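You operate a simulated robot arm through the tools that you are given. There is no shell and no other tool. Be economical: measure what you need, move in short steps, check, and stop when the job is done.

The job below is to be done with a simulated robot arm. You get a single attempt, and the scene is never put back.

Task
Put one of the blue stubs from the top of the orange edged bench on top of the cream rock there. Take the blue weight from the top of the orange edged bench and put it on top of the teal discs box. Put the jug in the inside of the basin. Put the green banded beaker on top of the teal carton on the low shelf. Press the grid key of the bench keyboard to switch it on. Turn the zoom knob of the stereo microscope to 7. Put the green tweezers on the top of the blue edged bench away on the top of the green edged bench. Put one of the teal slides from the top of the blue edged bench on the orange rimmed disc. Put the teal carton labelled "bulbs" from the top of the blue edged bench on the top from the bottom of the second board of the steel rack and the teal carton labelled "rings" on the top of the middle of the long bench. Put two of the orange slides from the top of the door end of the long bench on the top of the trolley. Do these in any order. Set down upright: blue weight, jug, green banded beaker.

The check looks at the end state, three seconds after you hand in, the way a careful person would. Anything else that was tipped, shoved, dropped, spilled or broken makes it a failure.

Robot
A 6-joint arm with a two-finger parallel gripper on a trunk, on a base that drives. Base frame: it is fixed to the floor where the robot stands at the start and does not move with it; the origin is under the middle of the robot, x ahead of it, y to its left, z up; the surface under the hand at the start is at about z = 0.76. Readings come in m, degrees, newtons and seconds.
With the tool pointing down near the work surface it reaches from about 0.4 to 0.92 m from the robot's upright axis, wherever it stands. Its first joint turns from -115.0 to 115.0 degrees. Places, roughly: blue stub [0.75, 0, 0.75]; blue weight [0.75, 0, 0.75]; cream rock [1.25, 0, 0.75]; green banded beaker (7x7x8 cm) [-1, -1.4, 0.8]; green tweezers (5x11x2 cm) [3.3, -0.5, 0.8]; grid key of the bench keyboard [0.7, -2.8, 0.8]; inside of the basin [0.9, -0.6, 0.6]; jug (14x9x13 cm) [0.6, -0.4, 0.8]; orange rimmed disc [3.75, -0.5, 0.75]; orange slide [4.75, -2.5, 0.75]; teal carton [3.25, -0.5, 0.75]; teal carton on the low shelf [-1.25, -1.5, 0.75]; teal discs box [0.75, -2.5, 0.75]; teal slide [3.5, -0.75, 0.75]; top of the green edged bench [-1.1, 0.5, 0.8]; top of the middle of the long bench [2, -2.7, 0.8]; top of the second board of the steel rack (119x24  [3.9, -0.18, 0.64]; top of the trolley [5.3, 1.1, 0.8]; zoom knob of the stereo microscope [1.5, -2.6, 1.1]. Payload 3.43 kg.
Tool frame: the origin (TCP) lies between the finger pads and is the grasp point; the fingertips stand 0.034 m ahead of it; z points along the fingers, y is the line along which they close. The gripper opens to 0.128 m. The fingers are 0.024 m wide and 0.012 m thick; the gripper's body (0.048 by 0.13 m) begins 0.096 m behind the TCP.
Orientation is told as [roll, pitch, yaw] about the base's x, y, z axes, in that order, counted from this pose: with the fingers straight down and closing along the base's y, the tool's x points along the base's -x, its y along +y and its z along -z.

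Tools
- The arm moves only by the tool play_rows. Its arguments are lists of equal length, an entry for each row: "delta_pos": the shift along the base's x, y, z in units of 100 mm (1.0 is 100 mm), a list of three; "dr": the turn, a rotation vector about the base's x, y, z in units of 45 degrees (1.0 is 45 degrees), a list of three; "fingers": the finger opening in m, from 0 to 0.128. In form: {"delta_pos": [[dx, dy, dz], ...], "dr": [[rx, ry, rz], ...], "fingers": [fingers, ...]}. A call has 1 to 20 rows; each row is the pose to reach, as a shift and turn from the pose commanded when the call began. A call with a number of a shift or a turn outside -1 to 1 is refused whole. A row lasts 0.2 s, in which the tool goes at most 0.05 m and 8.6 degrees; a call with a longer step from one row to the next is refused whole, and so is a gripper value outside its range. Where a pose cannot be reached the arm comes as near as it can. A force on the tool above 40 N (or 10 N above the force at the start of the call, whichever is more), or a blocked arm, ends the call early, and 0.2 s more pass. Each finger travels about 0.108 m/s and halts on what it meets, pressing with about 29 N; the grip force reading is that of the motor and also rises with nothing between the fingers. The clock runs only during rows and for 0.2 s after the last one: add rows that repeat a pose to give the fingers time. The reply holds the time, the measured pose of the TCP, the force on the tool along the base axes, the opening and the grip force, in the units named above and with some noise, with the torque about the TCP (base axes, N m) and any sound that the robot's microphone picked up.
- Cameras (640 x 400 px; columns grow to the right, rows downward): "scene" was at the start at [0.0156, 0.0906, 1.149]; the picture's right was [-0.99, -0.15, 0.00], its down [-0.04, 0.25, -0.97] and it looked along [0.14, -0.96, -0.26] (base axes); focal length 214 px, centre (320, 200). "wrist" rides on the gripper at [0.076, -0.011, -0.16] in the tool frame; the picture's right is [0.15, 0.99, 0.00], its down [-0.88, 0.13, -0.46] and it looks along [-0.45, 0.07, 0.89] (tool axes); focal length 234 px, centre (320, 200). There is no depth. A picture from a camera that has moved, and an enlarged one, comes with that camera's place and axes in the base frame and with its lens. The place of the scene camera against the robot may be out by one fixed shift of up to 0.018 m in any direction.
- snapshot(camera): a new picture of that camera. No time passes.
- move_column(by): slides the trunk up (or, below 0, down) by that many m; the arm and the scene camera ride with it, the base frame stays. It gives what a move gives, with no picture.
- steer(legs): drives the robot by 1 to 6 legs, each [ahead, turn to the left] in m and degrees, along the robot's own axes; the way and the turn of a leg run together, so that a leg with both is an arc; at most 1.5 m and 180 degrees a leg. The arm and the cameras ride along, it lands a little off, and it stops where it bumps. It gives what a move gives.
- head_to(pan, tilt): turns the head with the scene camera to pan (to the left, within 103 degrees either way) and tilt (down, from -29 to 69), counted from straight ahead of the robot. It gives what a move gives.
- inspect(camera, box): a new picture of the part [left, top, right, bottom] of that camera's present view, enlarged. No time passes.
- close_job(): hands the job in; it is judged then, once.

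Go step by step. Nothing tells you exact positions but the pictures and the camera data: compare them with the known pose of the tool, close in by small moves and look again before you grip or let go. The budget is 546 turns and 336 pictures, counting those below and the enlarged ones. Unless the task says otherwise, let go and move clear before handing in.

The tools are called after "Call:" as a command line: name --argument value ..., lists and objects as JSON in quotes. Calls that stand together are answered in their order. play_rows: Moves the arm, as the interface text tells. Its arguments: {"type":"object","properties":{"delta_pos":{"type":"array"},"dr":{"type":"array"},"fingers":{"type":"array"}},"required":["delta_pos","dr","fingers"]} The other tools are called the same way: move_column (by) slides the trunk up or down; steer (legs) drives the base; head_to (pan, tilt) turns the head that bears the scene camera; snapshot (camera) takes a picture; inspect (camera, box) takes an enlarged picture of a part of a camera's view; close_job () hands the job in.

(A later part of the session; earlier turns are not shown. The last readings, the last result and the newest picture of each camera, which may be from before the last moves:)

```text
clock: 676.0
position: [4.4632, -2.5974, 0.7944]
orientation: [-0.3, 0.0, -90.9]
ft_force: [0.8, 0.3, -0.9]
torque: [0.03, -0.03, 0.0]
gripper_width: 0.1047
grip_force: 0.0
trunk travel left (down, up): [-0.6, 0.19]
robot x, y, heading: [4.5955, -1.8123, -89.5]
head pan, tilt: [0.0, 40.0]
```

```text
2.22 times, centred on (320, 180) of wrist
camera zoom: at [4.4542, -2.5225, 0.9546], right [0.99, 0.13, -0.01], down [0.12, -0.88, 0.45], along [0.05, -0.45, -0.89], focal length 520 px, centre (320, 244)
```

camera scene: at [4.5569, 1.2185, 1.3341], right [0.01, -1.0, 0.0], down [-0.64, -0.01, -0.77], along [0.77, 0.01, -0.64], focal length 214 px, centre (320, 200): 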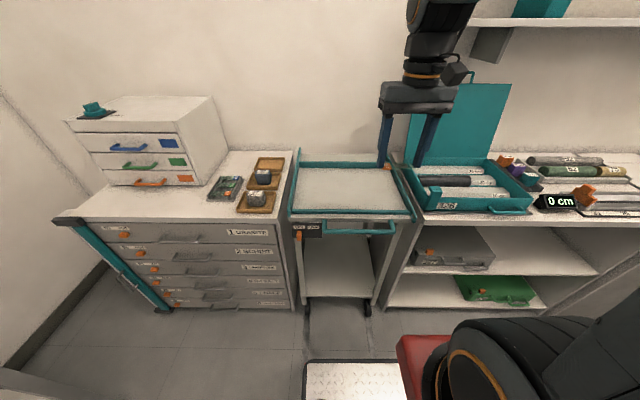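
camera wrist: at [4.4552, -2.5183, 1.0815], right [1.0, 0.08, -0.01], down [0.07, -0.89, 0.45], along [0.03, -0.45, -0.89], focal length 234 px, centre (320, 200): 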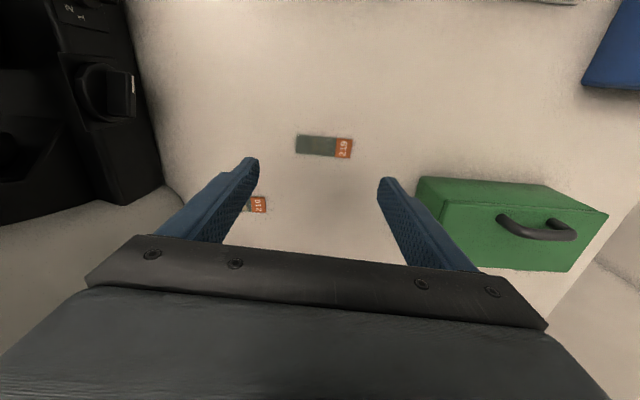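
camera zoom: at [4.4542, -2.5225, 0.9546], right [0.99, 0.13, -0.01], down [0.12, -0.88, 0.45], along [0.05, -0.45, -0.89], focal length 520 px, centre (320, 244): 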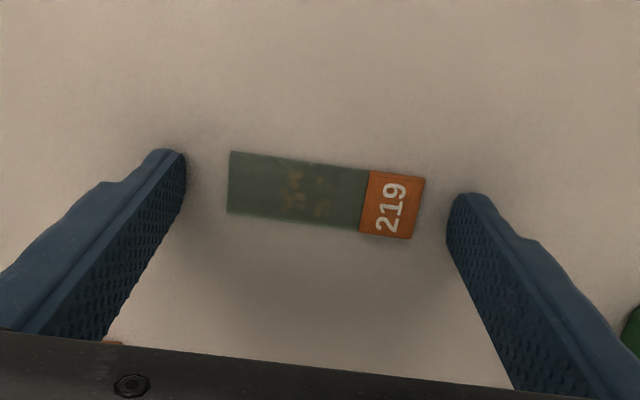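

Call:
play_rows --delta_pos '[[0, 0, -0.005], [0, 0, -0.005], [0, 0, -0.005], [0, 0, -0.005], [0, 0, -0.005]]' --dr '[[0, 0, 0], [0, 0, 0], [0, 0, 0], [0, 0, 0], [0, 0, 0]]' --fingers '[0.09, 0.08, 0.07, 0.065, 0.065]'

Call:
play_rows --delta_pos '[[0, 0, 0.1], [0, 0, 0.3], [0, 0, 0.6], [0, 0.1, 1.0]]' --dr '[[0, 0, 0], [0, 0, 0], [0, 0, 0], [0, 0, 0]]' --fingers '[0.065, 0.065, 0.065, 0.065]'

Call:
inspect --camera "wrist" --box '[200, 90, 440, 270]'

```text
clock: 677.2
position: [4.4641, -2.5983, 0.794]
orientation: [-0.4, 0.0, -90.8]
ft_force: [0.2, 0.4, 2.1]
torque: [0.01, -0.08, -0.01]
gripper_width: 0.0744
grip_force: 28.9
trunk travel left (down, up): [-0.6, 0.19]
robot x, y, heading: [4.5939, -1.8102, -89.9]
head pan, tilt: [0.0, 40.0]
```

```text
clock: 678.2
position: [4.4624, -2.5855, 0.8944]
orientation: [-0.3, 0.2, -90.9]
ft_force: [0.7, -0.4, -0.7]
torque: [0.05, 0.01, 0.01]
gripper_width: 0.0742
grip_force: 29.3
trunk travel left (down, up): [-0.6, 0.19]
robot x, y, heading: [4.5937, -1.8136, -89.6]
head pan, tilt: [0.0, 40.0]
```

```text
2.22 times, centred on (320, 180) of wrist
camera zoom: at [4.453, -2.5115, 1.0547], right [0.99, 0.13, 0.0], down [0.12, -0.88, 0.45], along [0.06, -0.45, -0.89], focal length 520 px, centre (320, 244)
```

zoom: 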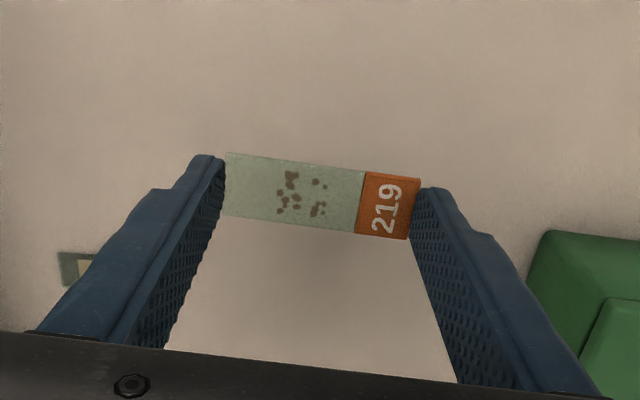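

Slide 219 held; carry it to the trolley too.

Call:
play_rows --delta_pos '[[0.1, 0.1, 0.4], [0.3, 0.3, 0.7], [0.5, 0.7, 0.8], [0.7, 1.0, 1.0]]' --dr '[[0, 0, 0], [0, 0, 0], [0, 0, 0], [0, 0, 0]]' --fingers '[0.065, 0.065, 0.065, 0.065]'

Call:
play_rows --delta_pos '[[0.1, 0.3, 0.3], [0.2, 0.7, 0.5], [0.4, 1.0, 0.8], [0.5, 1.0, 1.0]]' --dr '[[0, 0, 0], [0, 0, 0], [0, 0, 0], [0, 0, 0]]' --fingers '[0.065, 0.065, 0.065, 0.065]'

Call:
play_rows --delta_pos '[[0, 0.3, 0], [0, 0.7, 0]]' --dr '[[0, 0, 0], [0, 0, 0]]' --fingers '[0.065, 0.065]'

Call:
steer --legs '[[-0.25, 0], [0, 180], [1.4, 0], [1.23, 0], [0, -90]]'

Call:
snapshot --camera "scene"

```text
clock: 679.2
position: [4.5333, -2.4869, 0.992]
orientation: [-0.3, 0.2, -90.9]
ft_force: [0.1, -0.1, -1.1]
torque: [0.03, 0.01, -0.03]
gripper_width: 0.0744
grip_force: 29.1
trunk travel left (down, up): [-0.6, 0.19]
robot x, y, heading: [4.594, -1.8122, -89.6]
head pan, tilt: [0.0, 40.0]
```

```text
clock: 680.2
position: [4.5841, -2.3857, 1.0947]
orientation: [-0.3, 0.0, -90.9]
ft_force: [0.1, -0.3, -0.5]
torque: [0.02, 0.01, 0.01]
gripper_width: 0.0744
grip_force: 28.8
trunk travel left (down, up): [-0.6, 0.19]
robot x, y, heading: [4.5916, -1.813, -89.9]
head pan, tilt: [0.0, 40.0]
```

```text
clock: 680.9
position: [4.5846, -2.3161, 1.0934]
orientation: [-0.3, 0.0, -90.9]
ft_force: [-1.0, -0.6, -0.6]
torque: [0.07, 0.02, 0.04]
gripper_width: 0.0745
grip_force: 28.7
trunk travel left (down, up): [-0.6, 0.19]
robot x, y, heading: [4.5947, -1.8138, -89.7]
head pan, tilt: [0.0, 40.0]
```

```text
clock: 706.3
position: [5.0907, 1.0806, 1.0946]
orientation: [-0.4, 0.0, -0.7]
ft_force: [-0.8, -0.6, 0.2]
torque: [-0.01, 0.0, -0.01]
gripper_width: 0.0746
grip_force: 29.2
trunk travel left (down, up): [-0.6, 0.19]
robot x, y, heading: [4.5867, 1.0834, 0.6]
head pan, tilt: [0.0, 40.0]
```

```text
95 pictures are left
camera scene: at [4.6097, 1.2697, 1.3341], right [0.01, -1.0, 0.0], down [-0.64, -0.01, -0.77], along [0.77, 0.01, -0.64], focal length 214 px, centre (320, 200)
```

scene: 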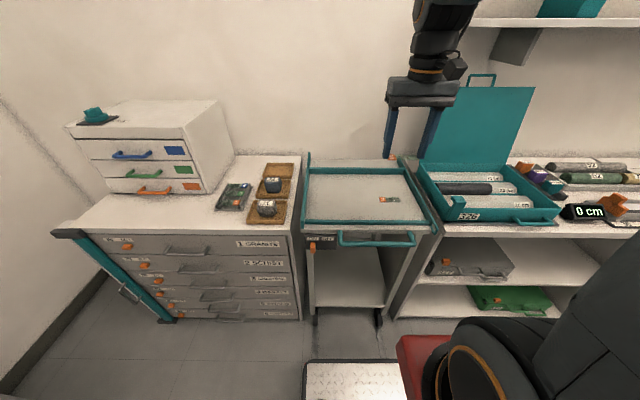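

Call:
play_rows --delta_pos '[[0.3, 0.2, -0.1], [0.6, 0.4, -0.3], [0.9, 0.7, -0.5], [1.0, 0.9, -0.9]]' --dr '[[0, 0, 0], [0, 0, 0], [0, 0, 0], [0, 0, 0]]' --fingers '[0.065, 0.065, 0.065, 0.065]'

Call:
play_rows --delta_pos '[[0.2, 0, -0.2], [0.45, 0, -0.5], [0.45, 0, -0.9]]' --dr '[[0, 0, 0], [0, 0, 0], [0, 0, 0]]' --fingers '[0.065, 0.065, 0.065]'

Call:
inspect --camera "scene" --box '[290, 120, 450, 250]'

```text
clock: 707.3
position: [5.1919, 1.1699, 1.0039]
orientation: [-0.3, -0.1, -0.6]
ft_force: [-0.6, 0.0, 0.4]
torque: [0.0, -0.01, -0.01]
gripper_width: 0.0745
grip_force: 29.0
trunk travel left (down, up): [-0.6, 0.19]
robot x, y, heading: [4.5868, 1.0849, 0.8]
head pan, tilt: [0.0, 40.0]
```

```text
clock: 708.1
position: [5.2359, 1.1689, 0.9145]
orientation: [-0.2, 0.0, -0.7]
ft_force: [-0.7, 0.2, 0.6]
torque: [0.02, -0.02, 0.0]
gripper_width: 0.0746
grip_force: 28.7
trunk travel left (down, up): [-0.6, 0.19]
robot x, y, heading: [4.5885, 1.0837, 0.7]
head pan, tilt: [0.0, 40.0]
```

```text
3.08 times, centred on (370, 185) of scene
camera zoom: at [4.6093, 1.2697, 1.3342], right [0.01, -1.0, 0.0], down [-0.64, -0.01, -0.77], along [0.77, 0.01, -0.64], focal length 660 px, centre (166, 246)
```

zoom: 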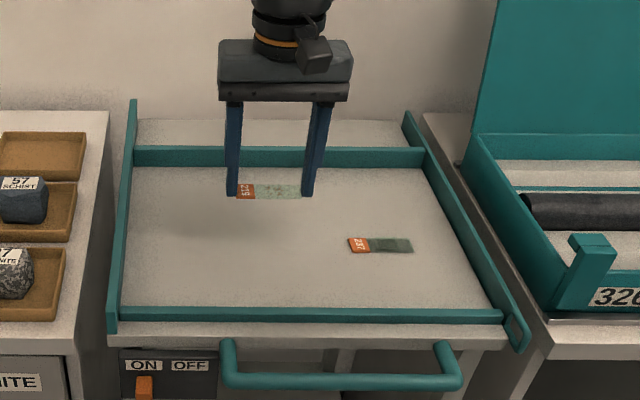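

Call:
play_rows --delta_pos '[[0, 0, -0.3], [0, 0, -0.55], [0, 0, -0.7], [0, 0, -0.77], [0, 0, -0.8]]' --dr '[[0, 0, 0], [0, 0, 0], [0, 0, 0], [0, 0, 0], [0, 0, 0]]' --fingers '[0.065, 0.065, 0.065, 0.065, 0.065]'

Call:
play_rows --delta_pos '[[0, 0, -0.02], [0, 0, -0.03]]' --dr '[[0, 0, 0], [0, 0, 0]]' --fingers '[0.065, 0.065]'

```text
clock: 709.3
position: [5.2352, 1.1699, 0.8339]
orientation: [-0.3, 0.0, -0.7]
ft_force: [-0.6, -0.5, 0.4]
torque: [-0.03, -0.05, 0.02]
gripper_width: 0.0743
grip_force: 29.0
trunk travel left (down, up): [-0.6, 0.19]
robot x, y, heading: [4.5863, 1.0908, 0.6]
head pan, tilt: [0.0, 40.0]
```

```text
clock: 709.9
position: [5.2367, 1.1705, 0.8334]
orientation: [-0.2, -0.1, -0.6]
ft_force: [-9.8, -0.2, 24.6]
torque: [1.04, 0.53, 0.41]
gripper_width: 0.0745
grip_force: 29.1
trunk travel left (down, up): [-0.6, 0.19]
robot x, y, heading: [4.5862, 1.086, 0.4]
head pan, tilt: [0.0, 40.0]
```

Call:
play_rows --delta_pos '[[0, 0, 0.03], [0, 0, 0.03], [0, 0, 0.03], [0, 0, 0.2], [0, 0, 0.6], [0, 0, 1.0]]' --dr '[[0, 0, 0], [0, 0, 0], [0, 0, 0], [0, 0, 0], [0, 0, 0], [0, 0, 0]]' --fingers '[0.075, 0.085, 0.09, 0.09, 0.09, 0.09]'

Call:
play_rows --delta_pos '[[-0.2, -0.1, 0.4], [-0.5, -0.3, 0.7], [-0.9, -0.5, 0.9], [-1.0, -0.8, 1.0]]' --dr '[[0, 0, 0], [0, 0, 0], [0, 0, 0], [0, 0, 0]]' --fingers '[0.09, 0.08, 0.06, 0.06]'

Call:
play_rows --delta_pos '[[-0.4, 0, 0.2], [-0.8, 0, 0.4], [-1.0, 0, 0.7]]' --dr '[[0, 0, 0], [0, 0, 0], [0, 0, 0]]' --fingers '[0.06, 0.06, 0.06]'

Call:
inspect --camera "scene" --box '[290, 120, 450, 250]'

```text
clock: 711.3
position: [5.2359, 1.1709, 0.931]
orientation: [-0.2, 0.2, -0.7]
ft_force: [0.6, -0.5, -0.2]
torque: [0.0, 0.05, -0.02]
gripper_width: 0.0901
grip_force: 0.0
trunk travel left (down, up): [-0.6, 0.19]
robot x, y, heading: [4.5877, 1.0902, 0.6]
head pan, tilt: [0.0, 40.0]
```

```text
clock: 712.3
position: [5.1379, 1.0902, 1.0332]
orientation: [-0.3, 0.1, -0.6]
ft_force: [0.8, -0.6, -0.4]
torque: [-0.06, 0.03, -0.01]
gripper_width: 0.0598
grip_force: 0.0
trunk travel left (down, up): [-0.6, 0.19]
robot x, y, heading: [4.5899, 1.0843, 0.4]
head pan, tilt: [0.0, 40.0]
```

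```text
clock: 713.1
position: [5.0363, 1.0911, 1.1008]
orientation: [-0.3, 0.1, -0.7]
ft_force: [1.1, -0.3, -0.3]
torque: [0.02, 0.06, 0.01]
gripper_width: 0.0599
grip_force: 0.1
trunk travel left (down, up): [-0.6, 0.19]
robot x, y, heading: [4.5878, 1.0839, 0.5]
head pan, tilt: [0.0, 40.0]
```

```text
3.08 times, centred on (370, 185) of scene
camera zoom: at [4.6103, 1.2697, 1.3341], right [0.01, -1.0, 0.0], down [-0.64, -0.01, -0.77], along [0.77, 0.01, -0.64], focal length 660 px, centre (166, 246)
```

zoom: 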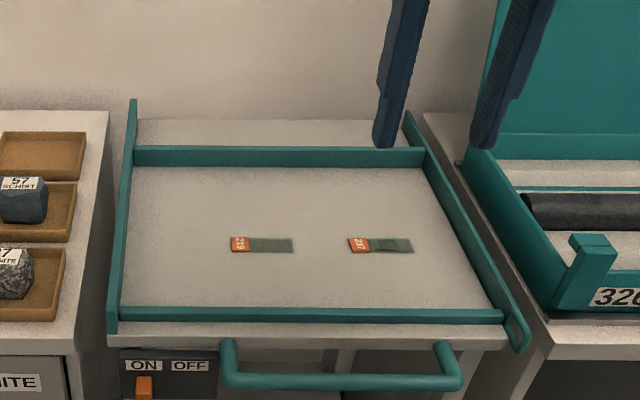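

Both orange slides are on the trolley. Next the green tweezers on the blue-edged bench.

Call:
steer --legs '[[0, 90], [-1.35, 0], [-1.28, 0], [0, 90], [1.24, 0], [0, -90]]'

Call:
steer --legs '[[0.22, 0]]'

Call:
snapshot --camera "wrist"

```text
clock: 743.0
position: [3.3346, -1.0545, 1.1015]
orientation: [-0.3, 0.1, 88.0]
ft_force: [-0.2, -0.1, 0.4]
torque: [-0.01, -0.03, 0.0]
gripper_width: 0.0599
grip_force: 0.0
trunk travel left (down, up): [-0.6, 0.19]
robot x, y, heading: [3.329, -1.5052, 89.5]
head pan, tilt: [0.0, 40.0]
```

```text
clock: 744.7
position: [3.3388, -0.8285, 1.1005]
orientation: [-0.3, 0.0, 88.0]
ft_force: [0.7, 0.5, 0.1]
torque: [0.01, 0.02, -0.02]
gripper_width: 0.06
grip_force: 0.0
trunk travel left (down, up): [-0.6, 0.19]
robot x, y, heading: [3.331, -1.2747, 89.2]
head pan, tilt: [0.0, 40.0]
```

```text
92 pictures are left
camera wrist: at [3.3466, -0.9058, 1.2618], right [-0.99, -0.11, -0.01], down [-0.1, 0.89, 0.45], along [-0.05, 0.45, -0.89], focal length 234 px, centre (320, 200)
```

wrist: 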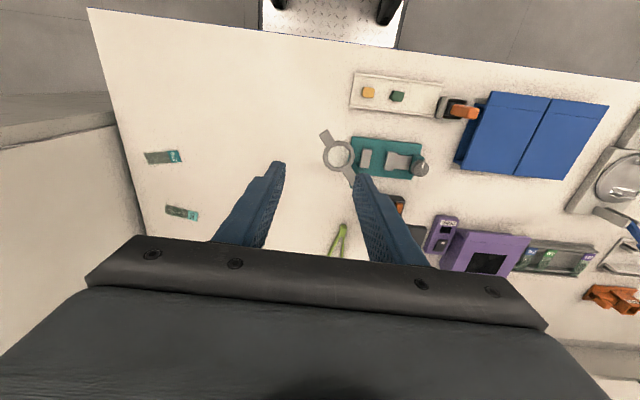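

Call:
play_rows --delta_pos '[[-0.1, 0.4, 0], [-0.2, 0.8, 0], [-0.3, 1.0, 0]]' --dr '[[0, 0, 0], [0, 0, 0], [0, 0, 0]]' --fingers '[0.06, 0.06, 0.06]'

Call:
play_rows --delta_pos '[[-0.1, 0.4, 0], [-0.2, 0.8, -0.1], [-0.3, 0.9, -0.4], [-0.3, 0.9, -0.8]]' --dr '[[0, 0, 0], [0, 0, 0], [0, 0, 0], [0, 0, 0]]' --fingers '[0.06, 0.06, 0.06, 0.06]'

Call:
snapshot --camera "wrist"

Call:
inspect --camera "scene" --box '[270, 100, 410, 220]'

```text
clock: 745.5
position: [3.3109, -0.7269, 1.1013]
orientation: [-0.2, 0.0, 87.9]
ft_force: [0.1, 0.1, -0.4]
torque: [0.04, 0.01, 0.0]
gripper_width: 0.0599
grip_force: 0.1
trunk travel left (down, up): [-0.6, 0.19]
robot x, y, heading: [3.3318, -1.2762, 89.2]
head pan, tilt: [0.0, 40.0]
```

```text
clock: 746.5
position: [3.2782, -0.6377, 1.0223]
orientation: [-0.3, 0.1, 87.9]
ft_force: [0.0, 0.6, 0.3]
torque: [0.05, 0.02, -0.02]
gripper_width: 0.06
grip_force: 0.0
trunk travel left (down, up): [-0.6, 0.19]
robot x, y, heading: [3.3288, -1.2796, 89.2]
head pan, tilt: [0.0, 40.0]
```

```text
91 pictures are left
camera wrist: at [3.287, -0.7142, 1.1827], right [-0.99, -0.11, -0.01], down [-0.1, 0.88, 0.46], along [-0.05, 0.45, -0.89], focal length 234 px, centre (320, 200)
```

wrist: 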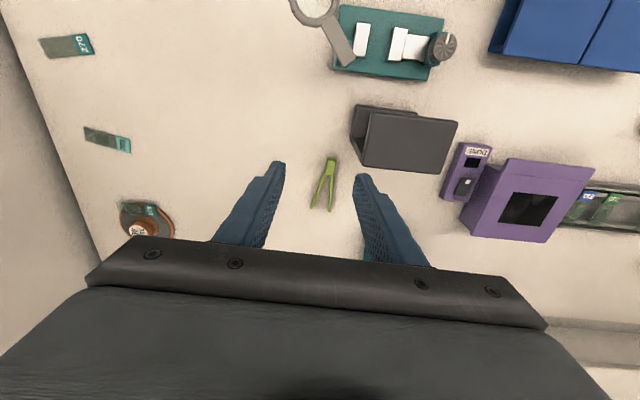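

```text
3.33 times, centred on (340, 160) of scene
camera zoom: at [3.1369, -1.2633, 1.3342], right [1.0, -0.01, 0.0], down [-0.01, -0.64, -0.77], along [0.01, 0.77, -0.64], focal length 715 px, centre (253, 333)
```

zoom: 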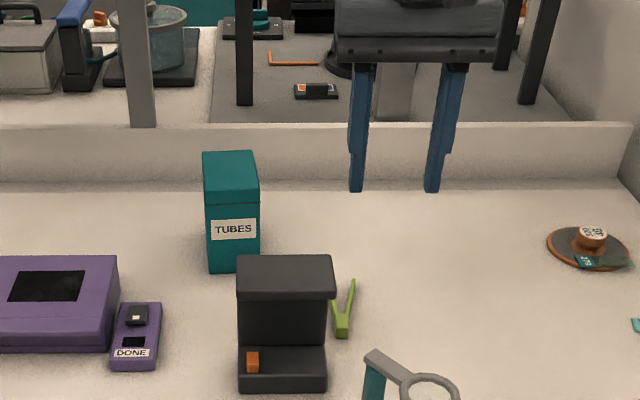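

Tweezers hinge at about (3.251,-0.589), arms toward +y. I'll pinch just past the hinge at (3.253,-0.562).

Call:
play_rows --delta_pos '[[-0.1, 0.4, 0], [-0.25, 0.76, -0.2], [-0.25, 0.76, -0.6], [-0.25, 0.76, -1.0]]' --dr '[[0, 0, 0], [0, 0, 0], [0, 0, 0], [0, 0, 0]]' --fingers '[0.04, 0.04, 0.04, 0.04]'

Call:
inspect --camera "wrist" --box '[220, 90, 420, 260]'

Call:
inspect --camera "scene" --box '[300, 120, 400, 220]'

```text
clock: 747.5
position: [3.2547, -0.5635, 0.9206]
orientation: [-0.3, 0.0, 87.9]
ft_force: [0.6, -0.1, 0.4]
torque: [0.05, 0.0, 0.01]
gripper_width: 0.0399
grip_force: 0.1
trunk travel left (down, up): [-0.6, 0.19]
robot x, y, heading: [3.3338, -1.2765, 89.3]
head pan, tilt: [0.0, 40.0]
```

```text
2.35 times, centred on (320, 175) of wrist
camera zoom: at [3.2624, -0.6408, 1.0812], right [-0.99, -0.11, -0.01], down [-0.1, 0.88, 0.45], along [-0.05, 0.45, -0.89], focal length 551 px, centre (320, 259)
```

zoom: 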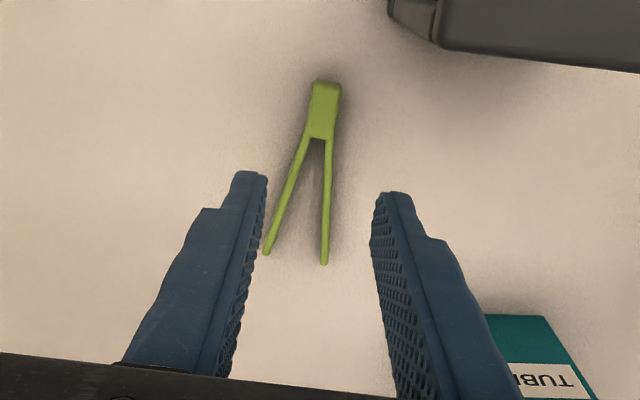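

```text
4.00 times, centred on (350, 170) of scene
camera zoom: at [3.1368, -1.2633, 1.3342], right [1.0, -0.01, 0.0], down [-0.01, -0.64, -0.77], along [0.01, 0.77, -0.64], focal length 858 px, centre (200, 320)
```

zoom: 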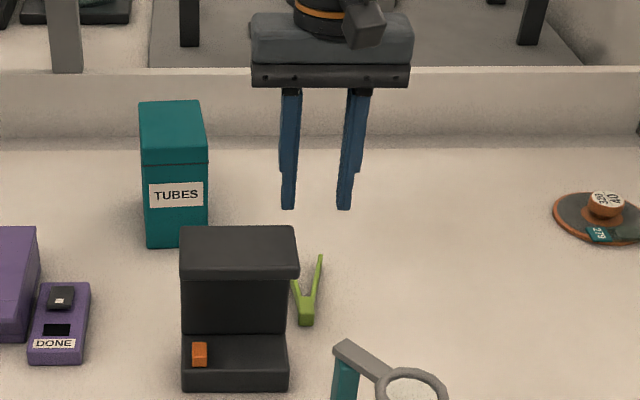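

Call:
play_rows --delta_pos '[[-0.02, -0.1, -0.3], [-0.02, -0.1, -0.6], [-0.02, -0.1, -1.0]]' --dr '[[0, 0, 0], [0, 0, 0], [0, 0, 0]]' --fingers '[0.04, 0.04, 0.04]'

Call:
play_rows --delta_pos '[[0, 0, -0.1], [0, 0, -0.2], [0, 0, -0.23]]' --dr '[[0, 0, 0], [0, 0, 0], [0, 0, 0]]' --fingers '[0.04, 0.04, 0.04]'

Call:
inspect --camera "wrist" --box '[220, 90, 420, 260]'

```text
clock: 748.3
position: [3.2532, -0.5707, 0.8225]
orientation: [-0.3, 0.1, 87.9]
ft_force: [-0.7, -1.1, -0.4]
torque: [0.03, -0.01, -0.01]
gripper_width: 0.0401
grip_force: 0.0
trunk travel left (down, up): [-0.6, 0.19]
robot x, y, heading: [3.3305, -1.2753, 89.3]
head pan, tilt: [0.0, 40.0]
```

```text
clock: 749.1
position: [3.252, -0.5724, 0.7983]
orientation: [-0.3, 0.1, 87.9]
ft_force: [-0.2, 0.3, -0.5]
torque: [0.01, -0.02, 0.0]
gripper_width: 0.0399
grip_force: 0.0
trunk travel left (down, up): [-0.6, 0.19]
robot x, y, heading: [3.33, -1.2729, 89.6]
head pan, tilt: [0.0, 40.0]
```

```text
2.35 times, centred on (320, 175) of wrist
camera zoom: at [3.2595, -0.6485, 0.9587], right [-0.99, -0.11, -0.01], down [-0.1, 0.88, 0.45], along [-0.05, 0.45, -0.89], focal length 551 px, centre (320, 259)
```

zoom: 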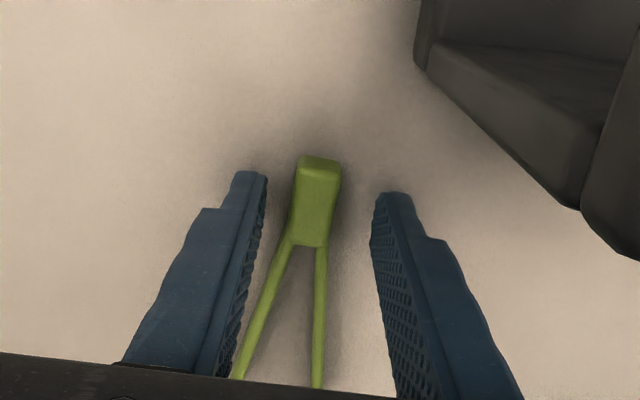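

Call:
play_rows --delta_pos '[[0, 0, 0], [0, 0, 0], [0, 0, 0], [0, 0, 0]]' --dr '[[0, 0, 0], [0, 0, 0], [0, 0, 0], [0, 0, 0]]' --fingers '[0.025, 0.01, 0.005, 0.005]'

Call:
play_rows --delta_pos '[[0, 0, 0.1], [0, 0, 0.3], [0, 0, 0.6], [0, 0, 1.0]]' --dr '[[0, 0, 0], [0, 0, 0], [0, 0, 0], [0, 0, 0]]' --fingers '[0.005, 0.005, 0.005, 0.005]'

Call:
inspect --camera "wrist" --box '[220, 90, 420, 260]'

```text
clock: 750.1
position: [3.2519, -0.572, 0.7987]
orientation: [-0.4, 0.0, 87.9]
ft_force: [0.9, 1.5, 0.0]
torque: [0.01, 0.01, -0.01]
gripper_width: 0.0157
grip_force: 29.0
trunk travel left (down, up): [-0.6, 0.19]
robot x, y, heading: [3.3347, -1.2799, 89.3]
head pan, tilt: [0.0, 40.0]
```

```text
clock: 751.1
position: [3.2515, -0.5731, 0.8984]
orientation: [-0.2, 0.1, 87.9]
ft_force: [0.1, -0.1, -0.4]
torque: [-0.03, 0.0, 0.01]
gripper_width: 0.0154
grip_force: 28.4
trunk travel left (down, up): [-0.6, 0.19]
robot x, y, heading: [3.3294, -1.2783, 89.3]
head pan, tilt: [0.0, 40.0]
```

```text
2.35 times, centred on (320, 175) of wrist
camera zoom: at [3.2579, -0.6499, 1.0593], right [-0.99, -0.11, -0.01], down [-0.1, 0.89, 0.45], along [-0.05, 0.45, -0.89], focal length 551 px, centre (320, 259)
```

zoom: 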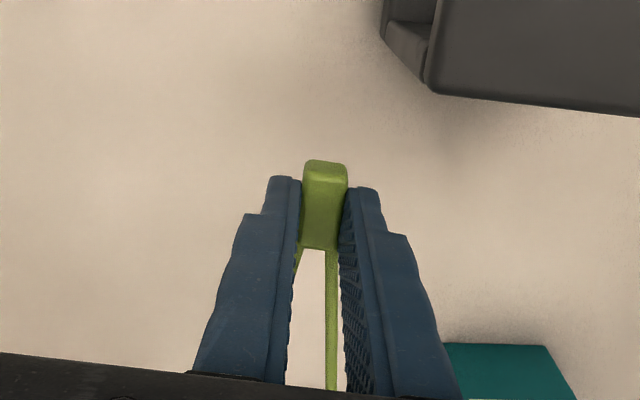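

Tweezers held. Tuck and drive to the green-edged bench.

Call:
play_rows --delta_pos '[[0, 0, 0.4], [0, -0.1, 0.8], [0, -0.4, 1.0], [0, -0.8, 1.0]]' --dr '[[0, 0, 0], [0, 0, 0], [0, 0, 0], [0, 0, 0]]' --fingers '[0.005, 0.005, 0.005, 0.005]'

Call:
play_rows --delta_pos '[[0.1, -0.3, 0.3], [0.3, -0.6, 0.5], [0.5, -0.9, 0.8], [0.6, -1.0, 1.0]]' --dr '[[0, 0, 0], [0, 0, 0], [0, 0, 0], [0, 0, 0]]' --fingers '[0.005, 0.005, 0.005, 0.005]'

Call:
steer --legs '[[-0.28, 0], [0, 90], [1.5, 0], [1.5, 0]]'

Call:
head_to --pan -20 --tilt 25

Call:
snapshot --camera "scene"

```text
clock: 752.1
position: [3.2509, -0.6538, 0.9978]
orientation: [-0.3, 0.0, 87.9]
ft_force: [-0.7, -0.2, -0.2]
torque: [-0.05, -0.02, 0.03]
gripper_width: 0.0156
grip_force: 29.3
trunk travel left (down, up): [-0.6, 0.19]
robot x, y, heading: [3.3314, -1.2738, 89.5]
head pan, tilt: [0.0, 40.0]
```

```text
clock: 753.1
position: [3.3115, -0.754, 1.1009]
orientation: [-0.4, 0.2, 87.9]
ft_force: [0.4, 0.7, -0.4]
torque: [-0.01, 0.0, 0.0]
gripper_width: 0.0155
grip_force: 29.9
trunk travel left (down, up): [-0.6, 0.19]
robot x, y, heading: [3.332, -1.2798, 89.2]
head pan, tilt: [0.0, 40.0]
```

```text
clock: 773.2
position: [-0.2264, -1.6193, 1.0995]
orientation: [-0.3, 0.0, 178.4]
ft_force: [0.4, -0.2, -0.3]
torque: [-0.02, 0.04, 0.02]
gripper_width: 0.0151
grip_force: 29.2
trunk travel left (down, up): [-0.6, 0.19]
robot x, y, heading: [0.2964, -1.5965, 179.4]
head pan, tilt: [0.0, 40.0]
```

```text
clock: 774.0
position: [-0.2248, -1.6188, 1.0994]
orientation: [-0.3, 0.0, 178.5]
ft_force: [0.0, 1.1, -0.7]
torque: [-0.02, -0.04, 0.01]
gripper_width: 0.015
grip_force: 29.6
trunk travel left (down, up): [-0.6, 0.19]
robot x, y, heading: [0.2953, -1.5951, 179.7]
head pan, tilt: [-20.0, 25.0]
```

```text
85 pictures are left
camera scene: at [0.2709, -1.7706, 1.3574], right [0.35, 0.94, 0.0], down [0.4, -0.15, -0.91], along [-0.85, 0.31, -0.42], focal length 214 px, centre (320, 200)
```

scene: 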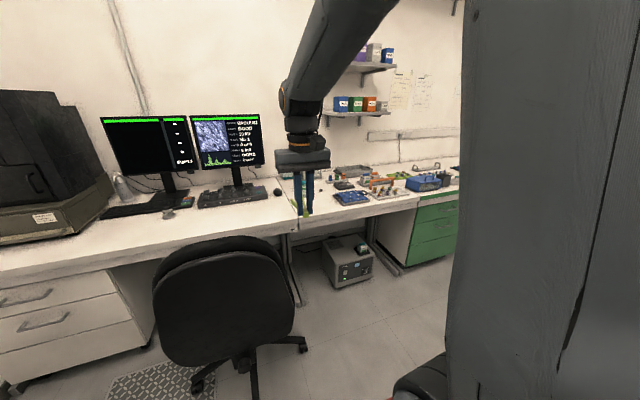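

Call:
steer --legs '[[0, -45], [0.62, 0], [0, -45], [1.5, 0]]'

Call:
head_to --pan 75 --tilt 30

Call:
snapshot --camera "scene"

```text
clock: 788.7
position: [-0.2171, 0.886, 1.1001]
orientation: [-0.3, 0.0, 90.5]
ft_force: [0.3, -0.4, 0.2]
torque: [-0.08, -0.01, -0.01]
gripper_width: 0.0151
grip_force: 28.8
trunk travel left (down, up): [-0.6, 0.19]
robot x, y, heading: [-0.173, 0.364, 91.7]
head pan, tilt: [-20.0, 25.0]
```

```text
clock: 790.4
position: [-0.2182, 0.8862, 1.0985]
orientation: [-0.3, 0.0, 90.6]
ft_force: [0.9, -0.3, -1.1]
torque: [-0.03, 0.01, 0.0]
gripper_width: 0.0147
grip_force: 29.4
trunk travel left (down, up): [-0.6, 0.19]
robot x, y, heading: [-0.1738, 0.3667, 91.9]
head pan, tilt: [75.0, 30.0]
```

```text
84 pictures are left
camera scene: at [-0.4552, 0.306, 1.3495], right [0.23, 0.97, 0.0], down [0.49, -0.11, -0.87], along [-0.84, 0.2, -0.5], focal length 214 px, centre (320, 200)
```

scene: 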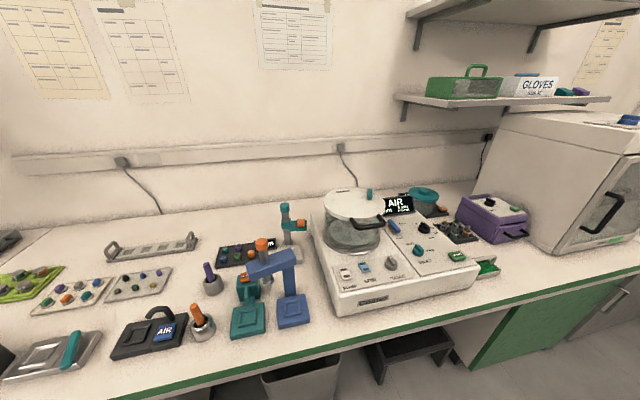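

Call:
steer --legs '[[0, 88]]'

Call:
head_to --pan 0 --tilt 45

Call:
snapshot --camera "scene"

Call:
snapshot --camera "wrist"

```text
clock: 794.7
position: [-0.6948, 0.3127, 1.0983]
orientation: [-0.3, 0.0, -178.5]
ft_force: [0.8, -0.1, -0.4]
torque: [0.01, 0.0, -0.02]
gripper_width: 0.0147
grip_force: 29.1
trunk travel left (down, up): [-0.6, 0.19]
robot x, y, heading: [-0.1771, 0.3686, -177.0]
head pan, tilt: [75.0, 30.0]
```

```text
clock: 796.1
position: [-0.6963, 0.3113, 1.0983]
orientation: [-0.2, 0.0, -178.5]
ft_force: [0.2, -0.5, -0.1]
torque: [0.0, 0.02, 0.01]
gripper_width: 0.0147
grip_force: 29.1
trunk travel left (down, up): [-0.6, 0.19]
robot x, y, heading: [-0.1739, 0.3664, -177.2]
head pan, tilt: [0.0, 45.0]
```

```text
83 pictures are left
camera scene: at [-0.1851, 0.1567, 1.3269], right [-0.05, 1.0, 0.0], down [0.71, 0.03, -0.71], along [-0.71, -0.03, -0.71], focal length 214 px, centre (320, 200)
```

scene: 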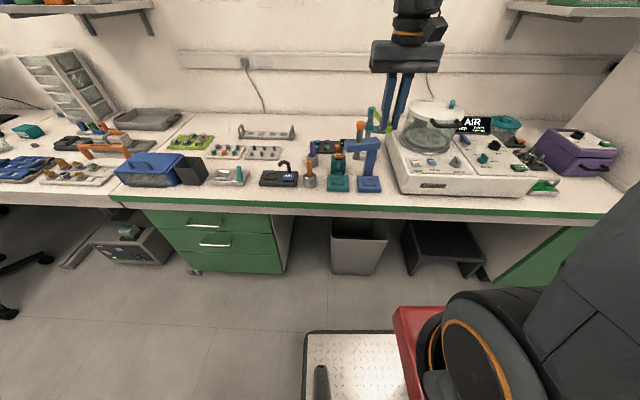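

```text
82 pictures are left
camera wrist: at [-0.62, 0.324, 1.2595], right [0.17, -0.98, -0.01], down [-0.88, -0.16, 0.45], along [-0.45, -0.07, -0.89], focal length 234 px, centre (320, 200)
```

wrist: 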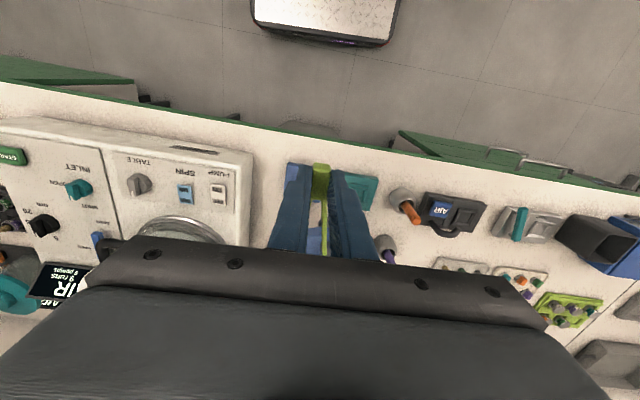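

Front space here is tight; a freer area seems to be by the purple box near y≈1.1. I move along to look.

Call:
steer --legs '[[0, -93], [0.68, 0], [0, 90]]'

Call:
snapshot --camera "wrist"

Call:
snapshot --camera "scene"

```text
clock: 807.6
position: [-0.6952, 1.0417, 1.0989]
orientation: [-0.3, 0.0, 176.9]
ft_force: [-0.8, -1.2, -0.4]
torque: [-0.01, -0.04, 0.0]
gripper_width: 0.0148
grip_force: 29.0
trunk travel left (down, up): [-0.6, 0.19]
robot x, y, heading: [-0.1731, 1.0512, 178.0]
head pan, tilt: [0.0, 45.0]
```

```text
81 pictures are left
camera wrist: at [-0.6199, 1.0466, 1.2595], right [0.09, -1.0, -0.01], down [-0.89, -0.09, 0.45], along [-0.45, -0.04, -0.89], focal length 234 px, centre (320, 200)
```

wrist: 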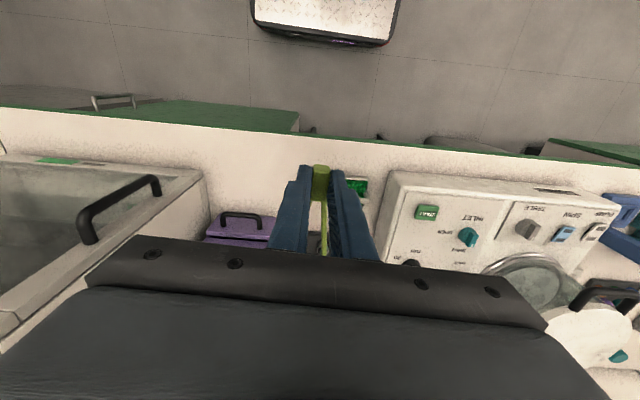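

```text
80 pictures are left
camera scene: at [-0.1989, 0.8447, 1.3269], right [0.03, 1.0, 0.0], down [0.71, -0.02, -0.71], along [-0.71, 0.02, -0.71], focal length 214 px, centre (320, 200)
```

scene: 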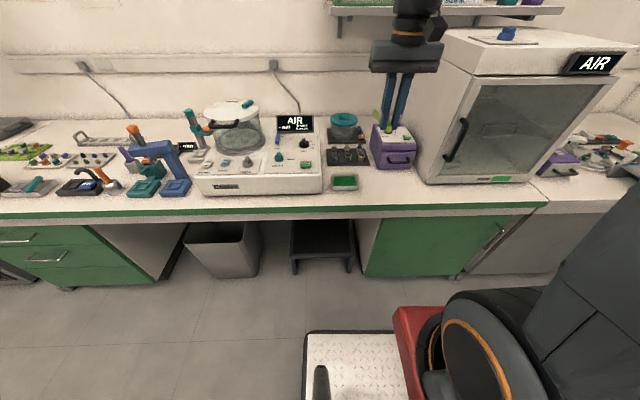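

A clear patch lies around (-0.82,1.14). Lower the tweezers there.

Call:
play_rows --delta_pos '[[-0.2, 0.3, -0.1], [-0.5, 0.6, -0.3], [-0.7, 0.9, -0.6], [-0.88, 1.0, -1.0]]' --dr '[[0, 0, 0], [0, 0, 0], [0, 0, 0], [0, 0, 0]]' --fingers '[0.005, 0.005, 0.005, 0.005]'

Call:
play_rows --delta_pos '[[0, 0, -0.4], [0, 0, -0.8], [0, 0, -1.0]]' --dr '[[0, 0, 0], [0, 0, 0], [0, 0, 0]]' --fingers '[0.005, 0.005, 0.005]'

Call:
inspect --camera "scene" --box '[330, 110, 440, 220]'

Call:
snapshot --camera "wrist"

```text
clock: 808.6
position: [-0.7815, 1.1411, 0.9999]
orientation: [-0.4, 0.0, 177.0]
ft_force: [-0.3, -0.4, 0.8]
torque: [0.0, 0.06, 0.0]
gripper_width: 0.0145
grip_force: 29.3
trunk travel left (down, up): [-0.6, 0.19]
robot x, y, heading: [-0.1697, 1.0507, 178.2]
head pan, tilt: [0.0, 45.0]
```

```text
clock: 809.4
position: [-0.7837, 1.1412, 0.9003]
orientation: [-0.3, 0.1, 176.9]
ft_force: [0.9, 0.4, -0.5]
torque: [0.04, 0.03, 0.02]
gripper_width: 0.0146
grip_force: 28.3
trunk travel left (down, up): [-0.6, 0.19]
robot x, y, heading: [-0.1695, 1.0513, 178.1]
head pan, tilt: [0.0, 45.0]
```

```text
3.64 times, centred on (385, 165) of scene
camera zoom: at [-0.1988, 0.8447, 1.3269], right [0.03, 1.0, 0.0], down [0.71, -0.02, -0.71], along [-0.71, 0.02, -0.71], focal length 780 px, centre (84, 327)
```

zoom: 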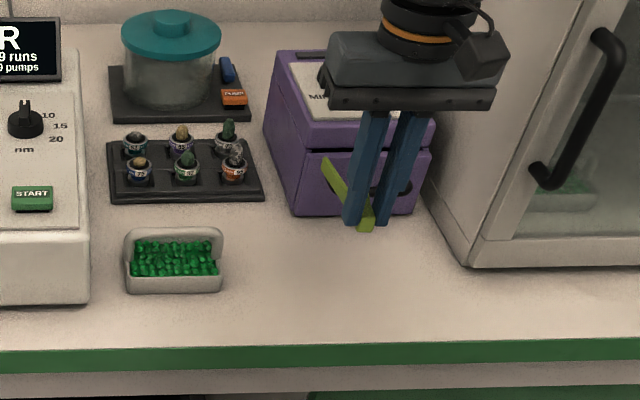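

```text
78 pictures are left
camera wrist: at [-0.7076, 1.1464, 1.0596], right [0.09, -1.0, -0.01], down [-0.89, -0.09, 0.45], along [-0.45, -0.04, -0.89], focal length 234 px, centre (320, 200)
```

wrist: 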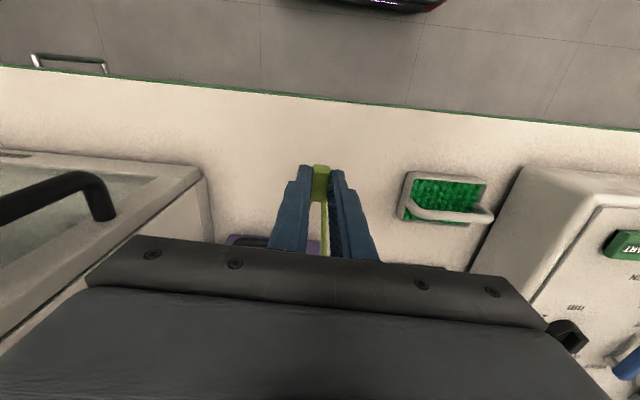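

Call:
play_rows --delta_pos '[[0, 0, -0.4], [0, 0, -0.8], [0, 0, -0.92], [0, 0, -0.97]]' --dr '[[0, 0, 0], [0, 0, 0], [0, 0, 0], [0, 0, 0]]' --fingers '[0.005, 0.005, 0.005, 0.005]'

Call:
play_rows --delta_pos '[[0, 0, -0.03], [0, 0, -0.06], [0, 0, -0.06]]' --dr '[[0, 0, 0], [0, 0, 0], [0, 0, 0]]' --fingers '[0.005, 0.005, 0.005]'

```text
clock: 810.4
position: [-0.7847, 1.1398, 0.8014]
orientation: [-0.2, 0.0, 176.9]
ft_force: [0.1, 0.3, -0.5]
torque: [-0.01, -0.01, -0.02]
gripper_width: 0.0146
grip_force: 28.9
trunk travel left (down, up): [-0.6, 0.19]
robot x, y, heading: [-0.1728, 1.0483, 177.9]
head pan, tilt: [0.0, 45.0]
```

```text
clock: 811.2
position: [-0.7859, 1.1406, 0.7981]
orientation: [-0.3, -0.3, 177.0]
ft_force: [2.3, 0.4, 25.6]
torque: [-0.03, 0.3, 0.01]
gripper_width: 0.0145
grip_force: 29.3
trunk travel left (down, up): [-0.6, 0.19]
robot x, y, heading: [-0.1761, 1.0526, 178.3]
head pan, tilt: [0.0, 45.0]
```

Call:
play_rows --delta_pos '[[0, 0, 0.03], [0, 0, 0.03], [0, 0, 0.03], [0, 0, 0.3], [0, 0, 0.7], [0, 0, 1.0]]' --dr '[[0, 0, 0], [0, 0, 0], [0, 0, 0], [0, 0, 0], [0, 0, 0], [0, 0, 0]]' --fingers '[0.02, 0.035, 0.04, 0.04, 0.04, 0.04]'

Call:
play_rows --delta_pos '[[0.1, -0.1, 0.4], [0.3, -0.3, 0.8], [0.6, -0.6, 1.0], [0.9, -0.9, 1.0]]' --dr '[[0, 0, 0], [0, 0, 0], [0, 0, 0], [0, 0, 0]]' --fingers '[0.04, 0.06, 0.06, 0.06]'

Call:
inspect --camera "scene" --box '[330, 110, 440, 220]'

```text
clock: 812.6
position: [-0.7854, 1.1426, 0.8971]
orientation: [-0.3, 0.0, 176.9]
ft_force: [-0.5, 0.5, -0.4]
torque: [0.03, -0.02, -0.01]
gripper_width: 0.0398
grip_force: 0.1
trunk travel left (down, up): [-0.6, 0.19]
robot x, y, heading: [-0.1697, 1.052, 177.9]
head pan, tilt: [0.0, 45.0]
```

```text
clock: 813.6
position: [-0.6954, 1.0513, 0.9963]
orientation: [-0.3, 0.0, 176.9]
ft_force: [-1.5, 0.3, -0.7]
torque: [-0.02, -0.03, 0.02]
gripper_width: 0.0601
grip_force: 0.0
trunk travel left (down, up): [-0.6, 0.19]
robot x, y, heading: [-0.1718, 1.0522, 177.8]
head pan, tilt: [0.0, 45.0]
```

```text
3.64 times, centred on (385, 165) of scene
camera zoom: at [-0.1994, 0.845, 1.3269], right [0.03, 1.0, 0.0], down [0.71, -0.02, -0.71], along [-0.71, 0.02, -0.71], focal length 780 px, centre (84, 327)
```

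zoom: 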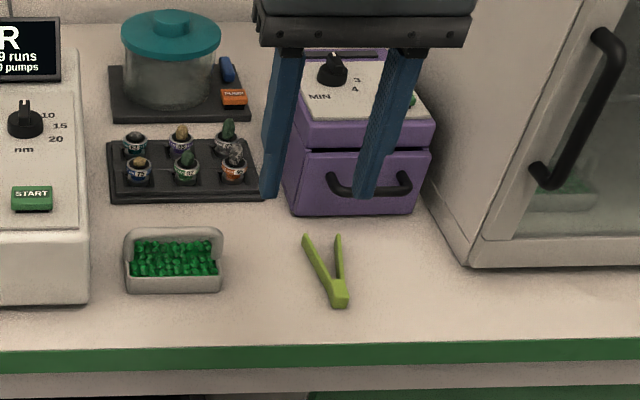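

Tweezers are on the green-edged bench. Last: the beaker near (-1,-1.4). Raise and drive there.

Call:
play_rows --delta_pos '[[0.1, 0, 0.4], [0.3, 0, 0.8], [0.6, 0, 1.0]]' --dr '[[0, 0, 0], [0, 0, 0], [0, 0, 0]]' --fingers '[0.06, 0.06, 0.06]'

Call:
steer --legs '[[0, 92], [1.5, 0], [0.8, 0], [0, -88]]'

Call:
head_to --pan 0 --tilt 35

Call:
snapshot --camera "scene"

Call:
snapshot --camera "wrist"

```text
clock: 814.4
position: [-0.6324, 1.0522, 1.0964]
orientation: [-0.3, 0.1, 177.0]
ft_force: [-0.3, 0.3, -0.9]
torque: [0.01, -0.07, 0.02]
gripper_width: 0.06
grip_force: 0.1
trunk travel left (down, up): [-0.6, 0.19]
robot x, y, heading: [-0.1738, 1.0501, 178.3]
head pan, tilt: [0.0, 45.0]
```

```text
clock: 833.3
position: [-0.6409, -1.2639, 1.096]
orientation: [-0.4, 0.0, -179.1]
ft_force: [-0.3, -0.7, 0.6]
torque: [-0.03, 0.0, 0.01]
gripper_width: 0.0602
grip_force: 0.0
trunk travel left (down, up): [-0.6, 0.19]
robot x, y, heading: [-0.1785, -1.2346, -177.8]
head pan, tilt: [0.0, 45.0]
```

```text
clock: 834.0
position: [-0.6401, -1.264, 1.096]
orientation: [-0.3, 0.0, -179.0]
ft_force: [-0.1, -0.2, -0.7]
torque: [0.0, 0.0, -0.02]
gripper_width: 0.0601
grip_force: 0.1
trunk travel left (down, up): [-0.6, 0.19]
robot x, y, heading: [-0.184, -1.2319, -177.8]
head pan, tilt: [0.0, 35.0]
```

```text
76 pictures are left
camera scene: at [-0.2009, -1.441, 1.3416], right [-0.04, 1.0, 0.0], down [0.57, 0.02, -0.82], along [-0.82, -0.03, -0.57], focal length 214 px, centre (320, 200)
```

scene: 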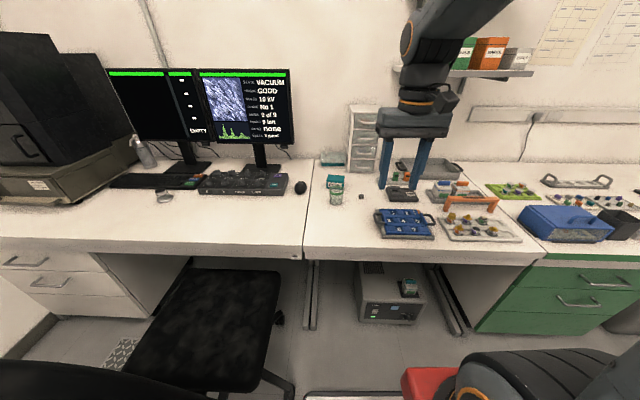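

```text
75 pictures are left
camera wrist: at [-0.565, -1.2529, 1.2567], right [0.16, -0.99, -0.01], down [-0.88, -0.15, 0.45], along [-0.45, -0.07, -0.89], focal length 234 px, centre (320, 200)
```

wrist: 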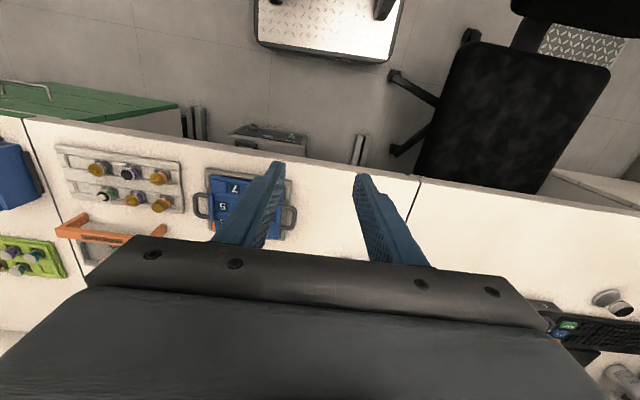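

Call:
inspect --camera "scene" --box '[290, 130, 420, 240]'

```text
3.64 times, centred on (355, 185) of scene
camera zoom: at [-0.2009, -1.441, 1.3416], right [-0.04, 1.0, 0.0], down [0.57, 0.02, -0.82], along [-0.82, -0.03, -0.57], focal length 780 px, centre (193, 254)
```

zoom: 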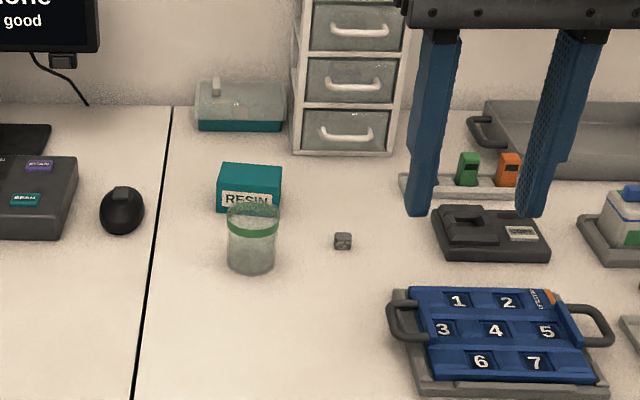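

The beaker (green band) is at about (-1.0,-1.39) in front of the teal RESIN carton at about (-1.1,-1.40). I move a bit closer and look from above.

Call:
steer --legs '[[0, -2], [0.18, 0]]'

Call:
play_rows --delta_pos '[[0, -0.4, 0], [-0.1, -0.8, 0], [-0.2, -1.0, 0]]' --dr '[[0, 0, 0], [0, 0, 0], [0, 0, 0]]' --fingers '[0.09, 0.11, 0.11]'

Call:
snapshot --camera "wrist"

```text
clock: 835.9
position: [-0.8219, -1.2474, 1.0966]
orientation: [-0.3, 0.1, 178.8]
ft_force: [-0.1, -0.9, 0.0]
torque: [0.01, -0.01, 0.0]
gripper_width: 0.0602
grip_force: 0.1
trunk travel left (down, up): [-0.6, 0.19]
robot x, y, heading: [-0.3633, -1.2343, -179.8]
head pan, tilt: [0.0, 35.0]
```

```text
clock: 836.7
position: [-0.8408, -1.3481, 1.0986]
orientation: [-0.2, 0.1, 178.8]
ft_force: [0.1, 0.5, 0.1]
torque: [0.0, 0.04, -0.01]
gripper_width: 0.1097
grip_force: 0.1
trunk travel left (down, up): [-0.6, 0.19]
robot x, y, heading: [-0.3598, -1.2326, -179.9]
head pan, tilt: [0.0, 35.0]
```

```text
73 pictures are left
camera wrist: at [-0.7654, -1.3404, 1.2581], right [0.13, -0.99, -0.01], down [-0.88, -0.11, 0.45], along [-0.45, -0.05, -0.89], focal length 234 px, centre (320, 200)
```

wrist: 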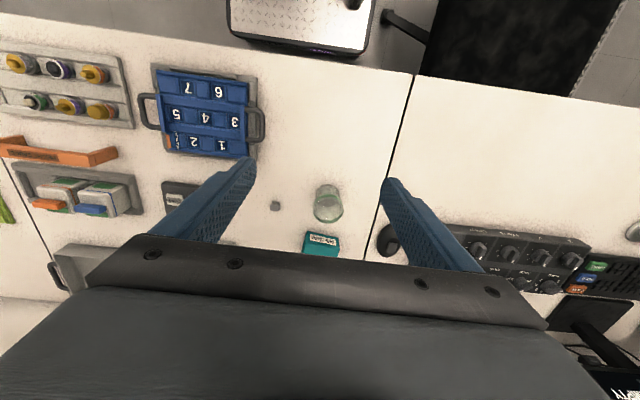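

Call:
play_rows --delta_pos '[[-0.4, -0.1, 0], [-0.8, -0.2, 0], [-1.0, -0.3, -0.2], [-1.0, -0.34, -0.6]]' --dr '[[0, 0, 0], [0, 0, 0], [0, 0, 0], [0, 0, 0]]' --fingers '[0.11, 0.11, 0.11, 0.11]'

Call:
play_rows --delta_pos '[[-0.3, 0, -0.2], [-0.56, 0, -0.5], [-0.56, 0, -0.8]]' --dr '[[0, 0, 0], [0, 0, 0], [0, 0, 0]]' --fingers '[0.11, 0.11, 0.11]'

Call:
snapshot --camera "wrist"

Call:
inspect --camera "scene" --box '[290, 110, 400, 220]'

```text
clock: 837.7
position: [-0.942, -1.3806, 1.0375]
orientation: [-0.3, -0.1, 178.9]
ft_force: [0.5, 0.4, -0.6]
torque: [0.03, 0.06, 0.01]
gripper_width: 0.1098
grip_force: 0.1
trunk travel left (down, up): [-0.6, 0.19]
robot x, y, heading: [-0.363, -1.2349, -179.9]
head pan, tilt: [0.0, 35.0]
```

```text
clock: 838.5
position: [-0.9987, -1.3822, 0.9571]
orientation: [-0.3, 0.0, 178.9]
ft_force: [-1.0, 1.4, 0.4]
torque: [-0.01, 0.02, 0.03]
gripper_width: 0.1098
grip_force: 0.0
trunk travel left (down, up): [-0.6, 0.19]
robot x, y, heading: [-0.3647, -1.2349, -179.8]
head pan, tilt: [0.0, 35.0]
```

```text
72 pictures are left
camera wrist: at [-0.9226, -1.3741, 1.117], right [0.13, -0.99, -0.01], down [-0.88, -0.12, 0.45], along [-0.45, -0.05, -0.89], focal length 234 px, centre (320, 200)
```

wrist: 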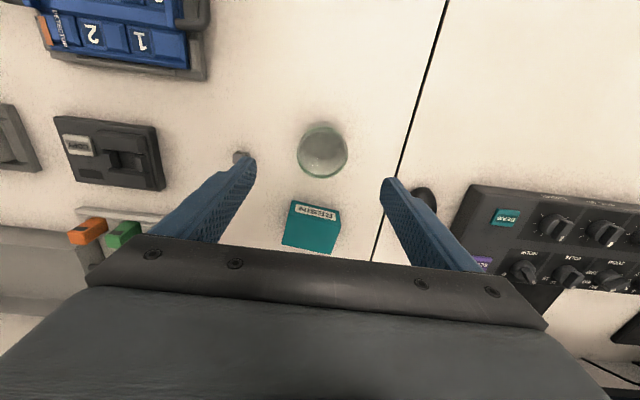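

```text
3.64 times, centred on (345, 165) of scene
camera zoom: at [-0.3881, -1.4404, 1.3417], right [0.0, 1.0, 0.0], down [0.57, 0.0, -0.82], along [-0.82, 0.0, -0.57], focal length 780 px, centre (229, 327)
```

zoom: 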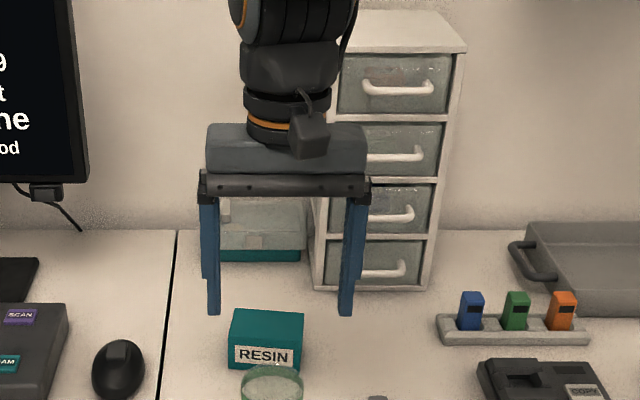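

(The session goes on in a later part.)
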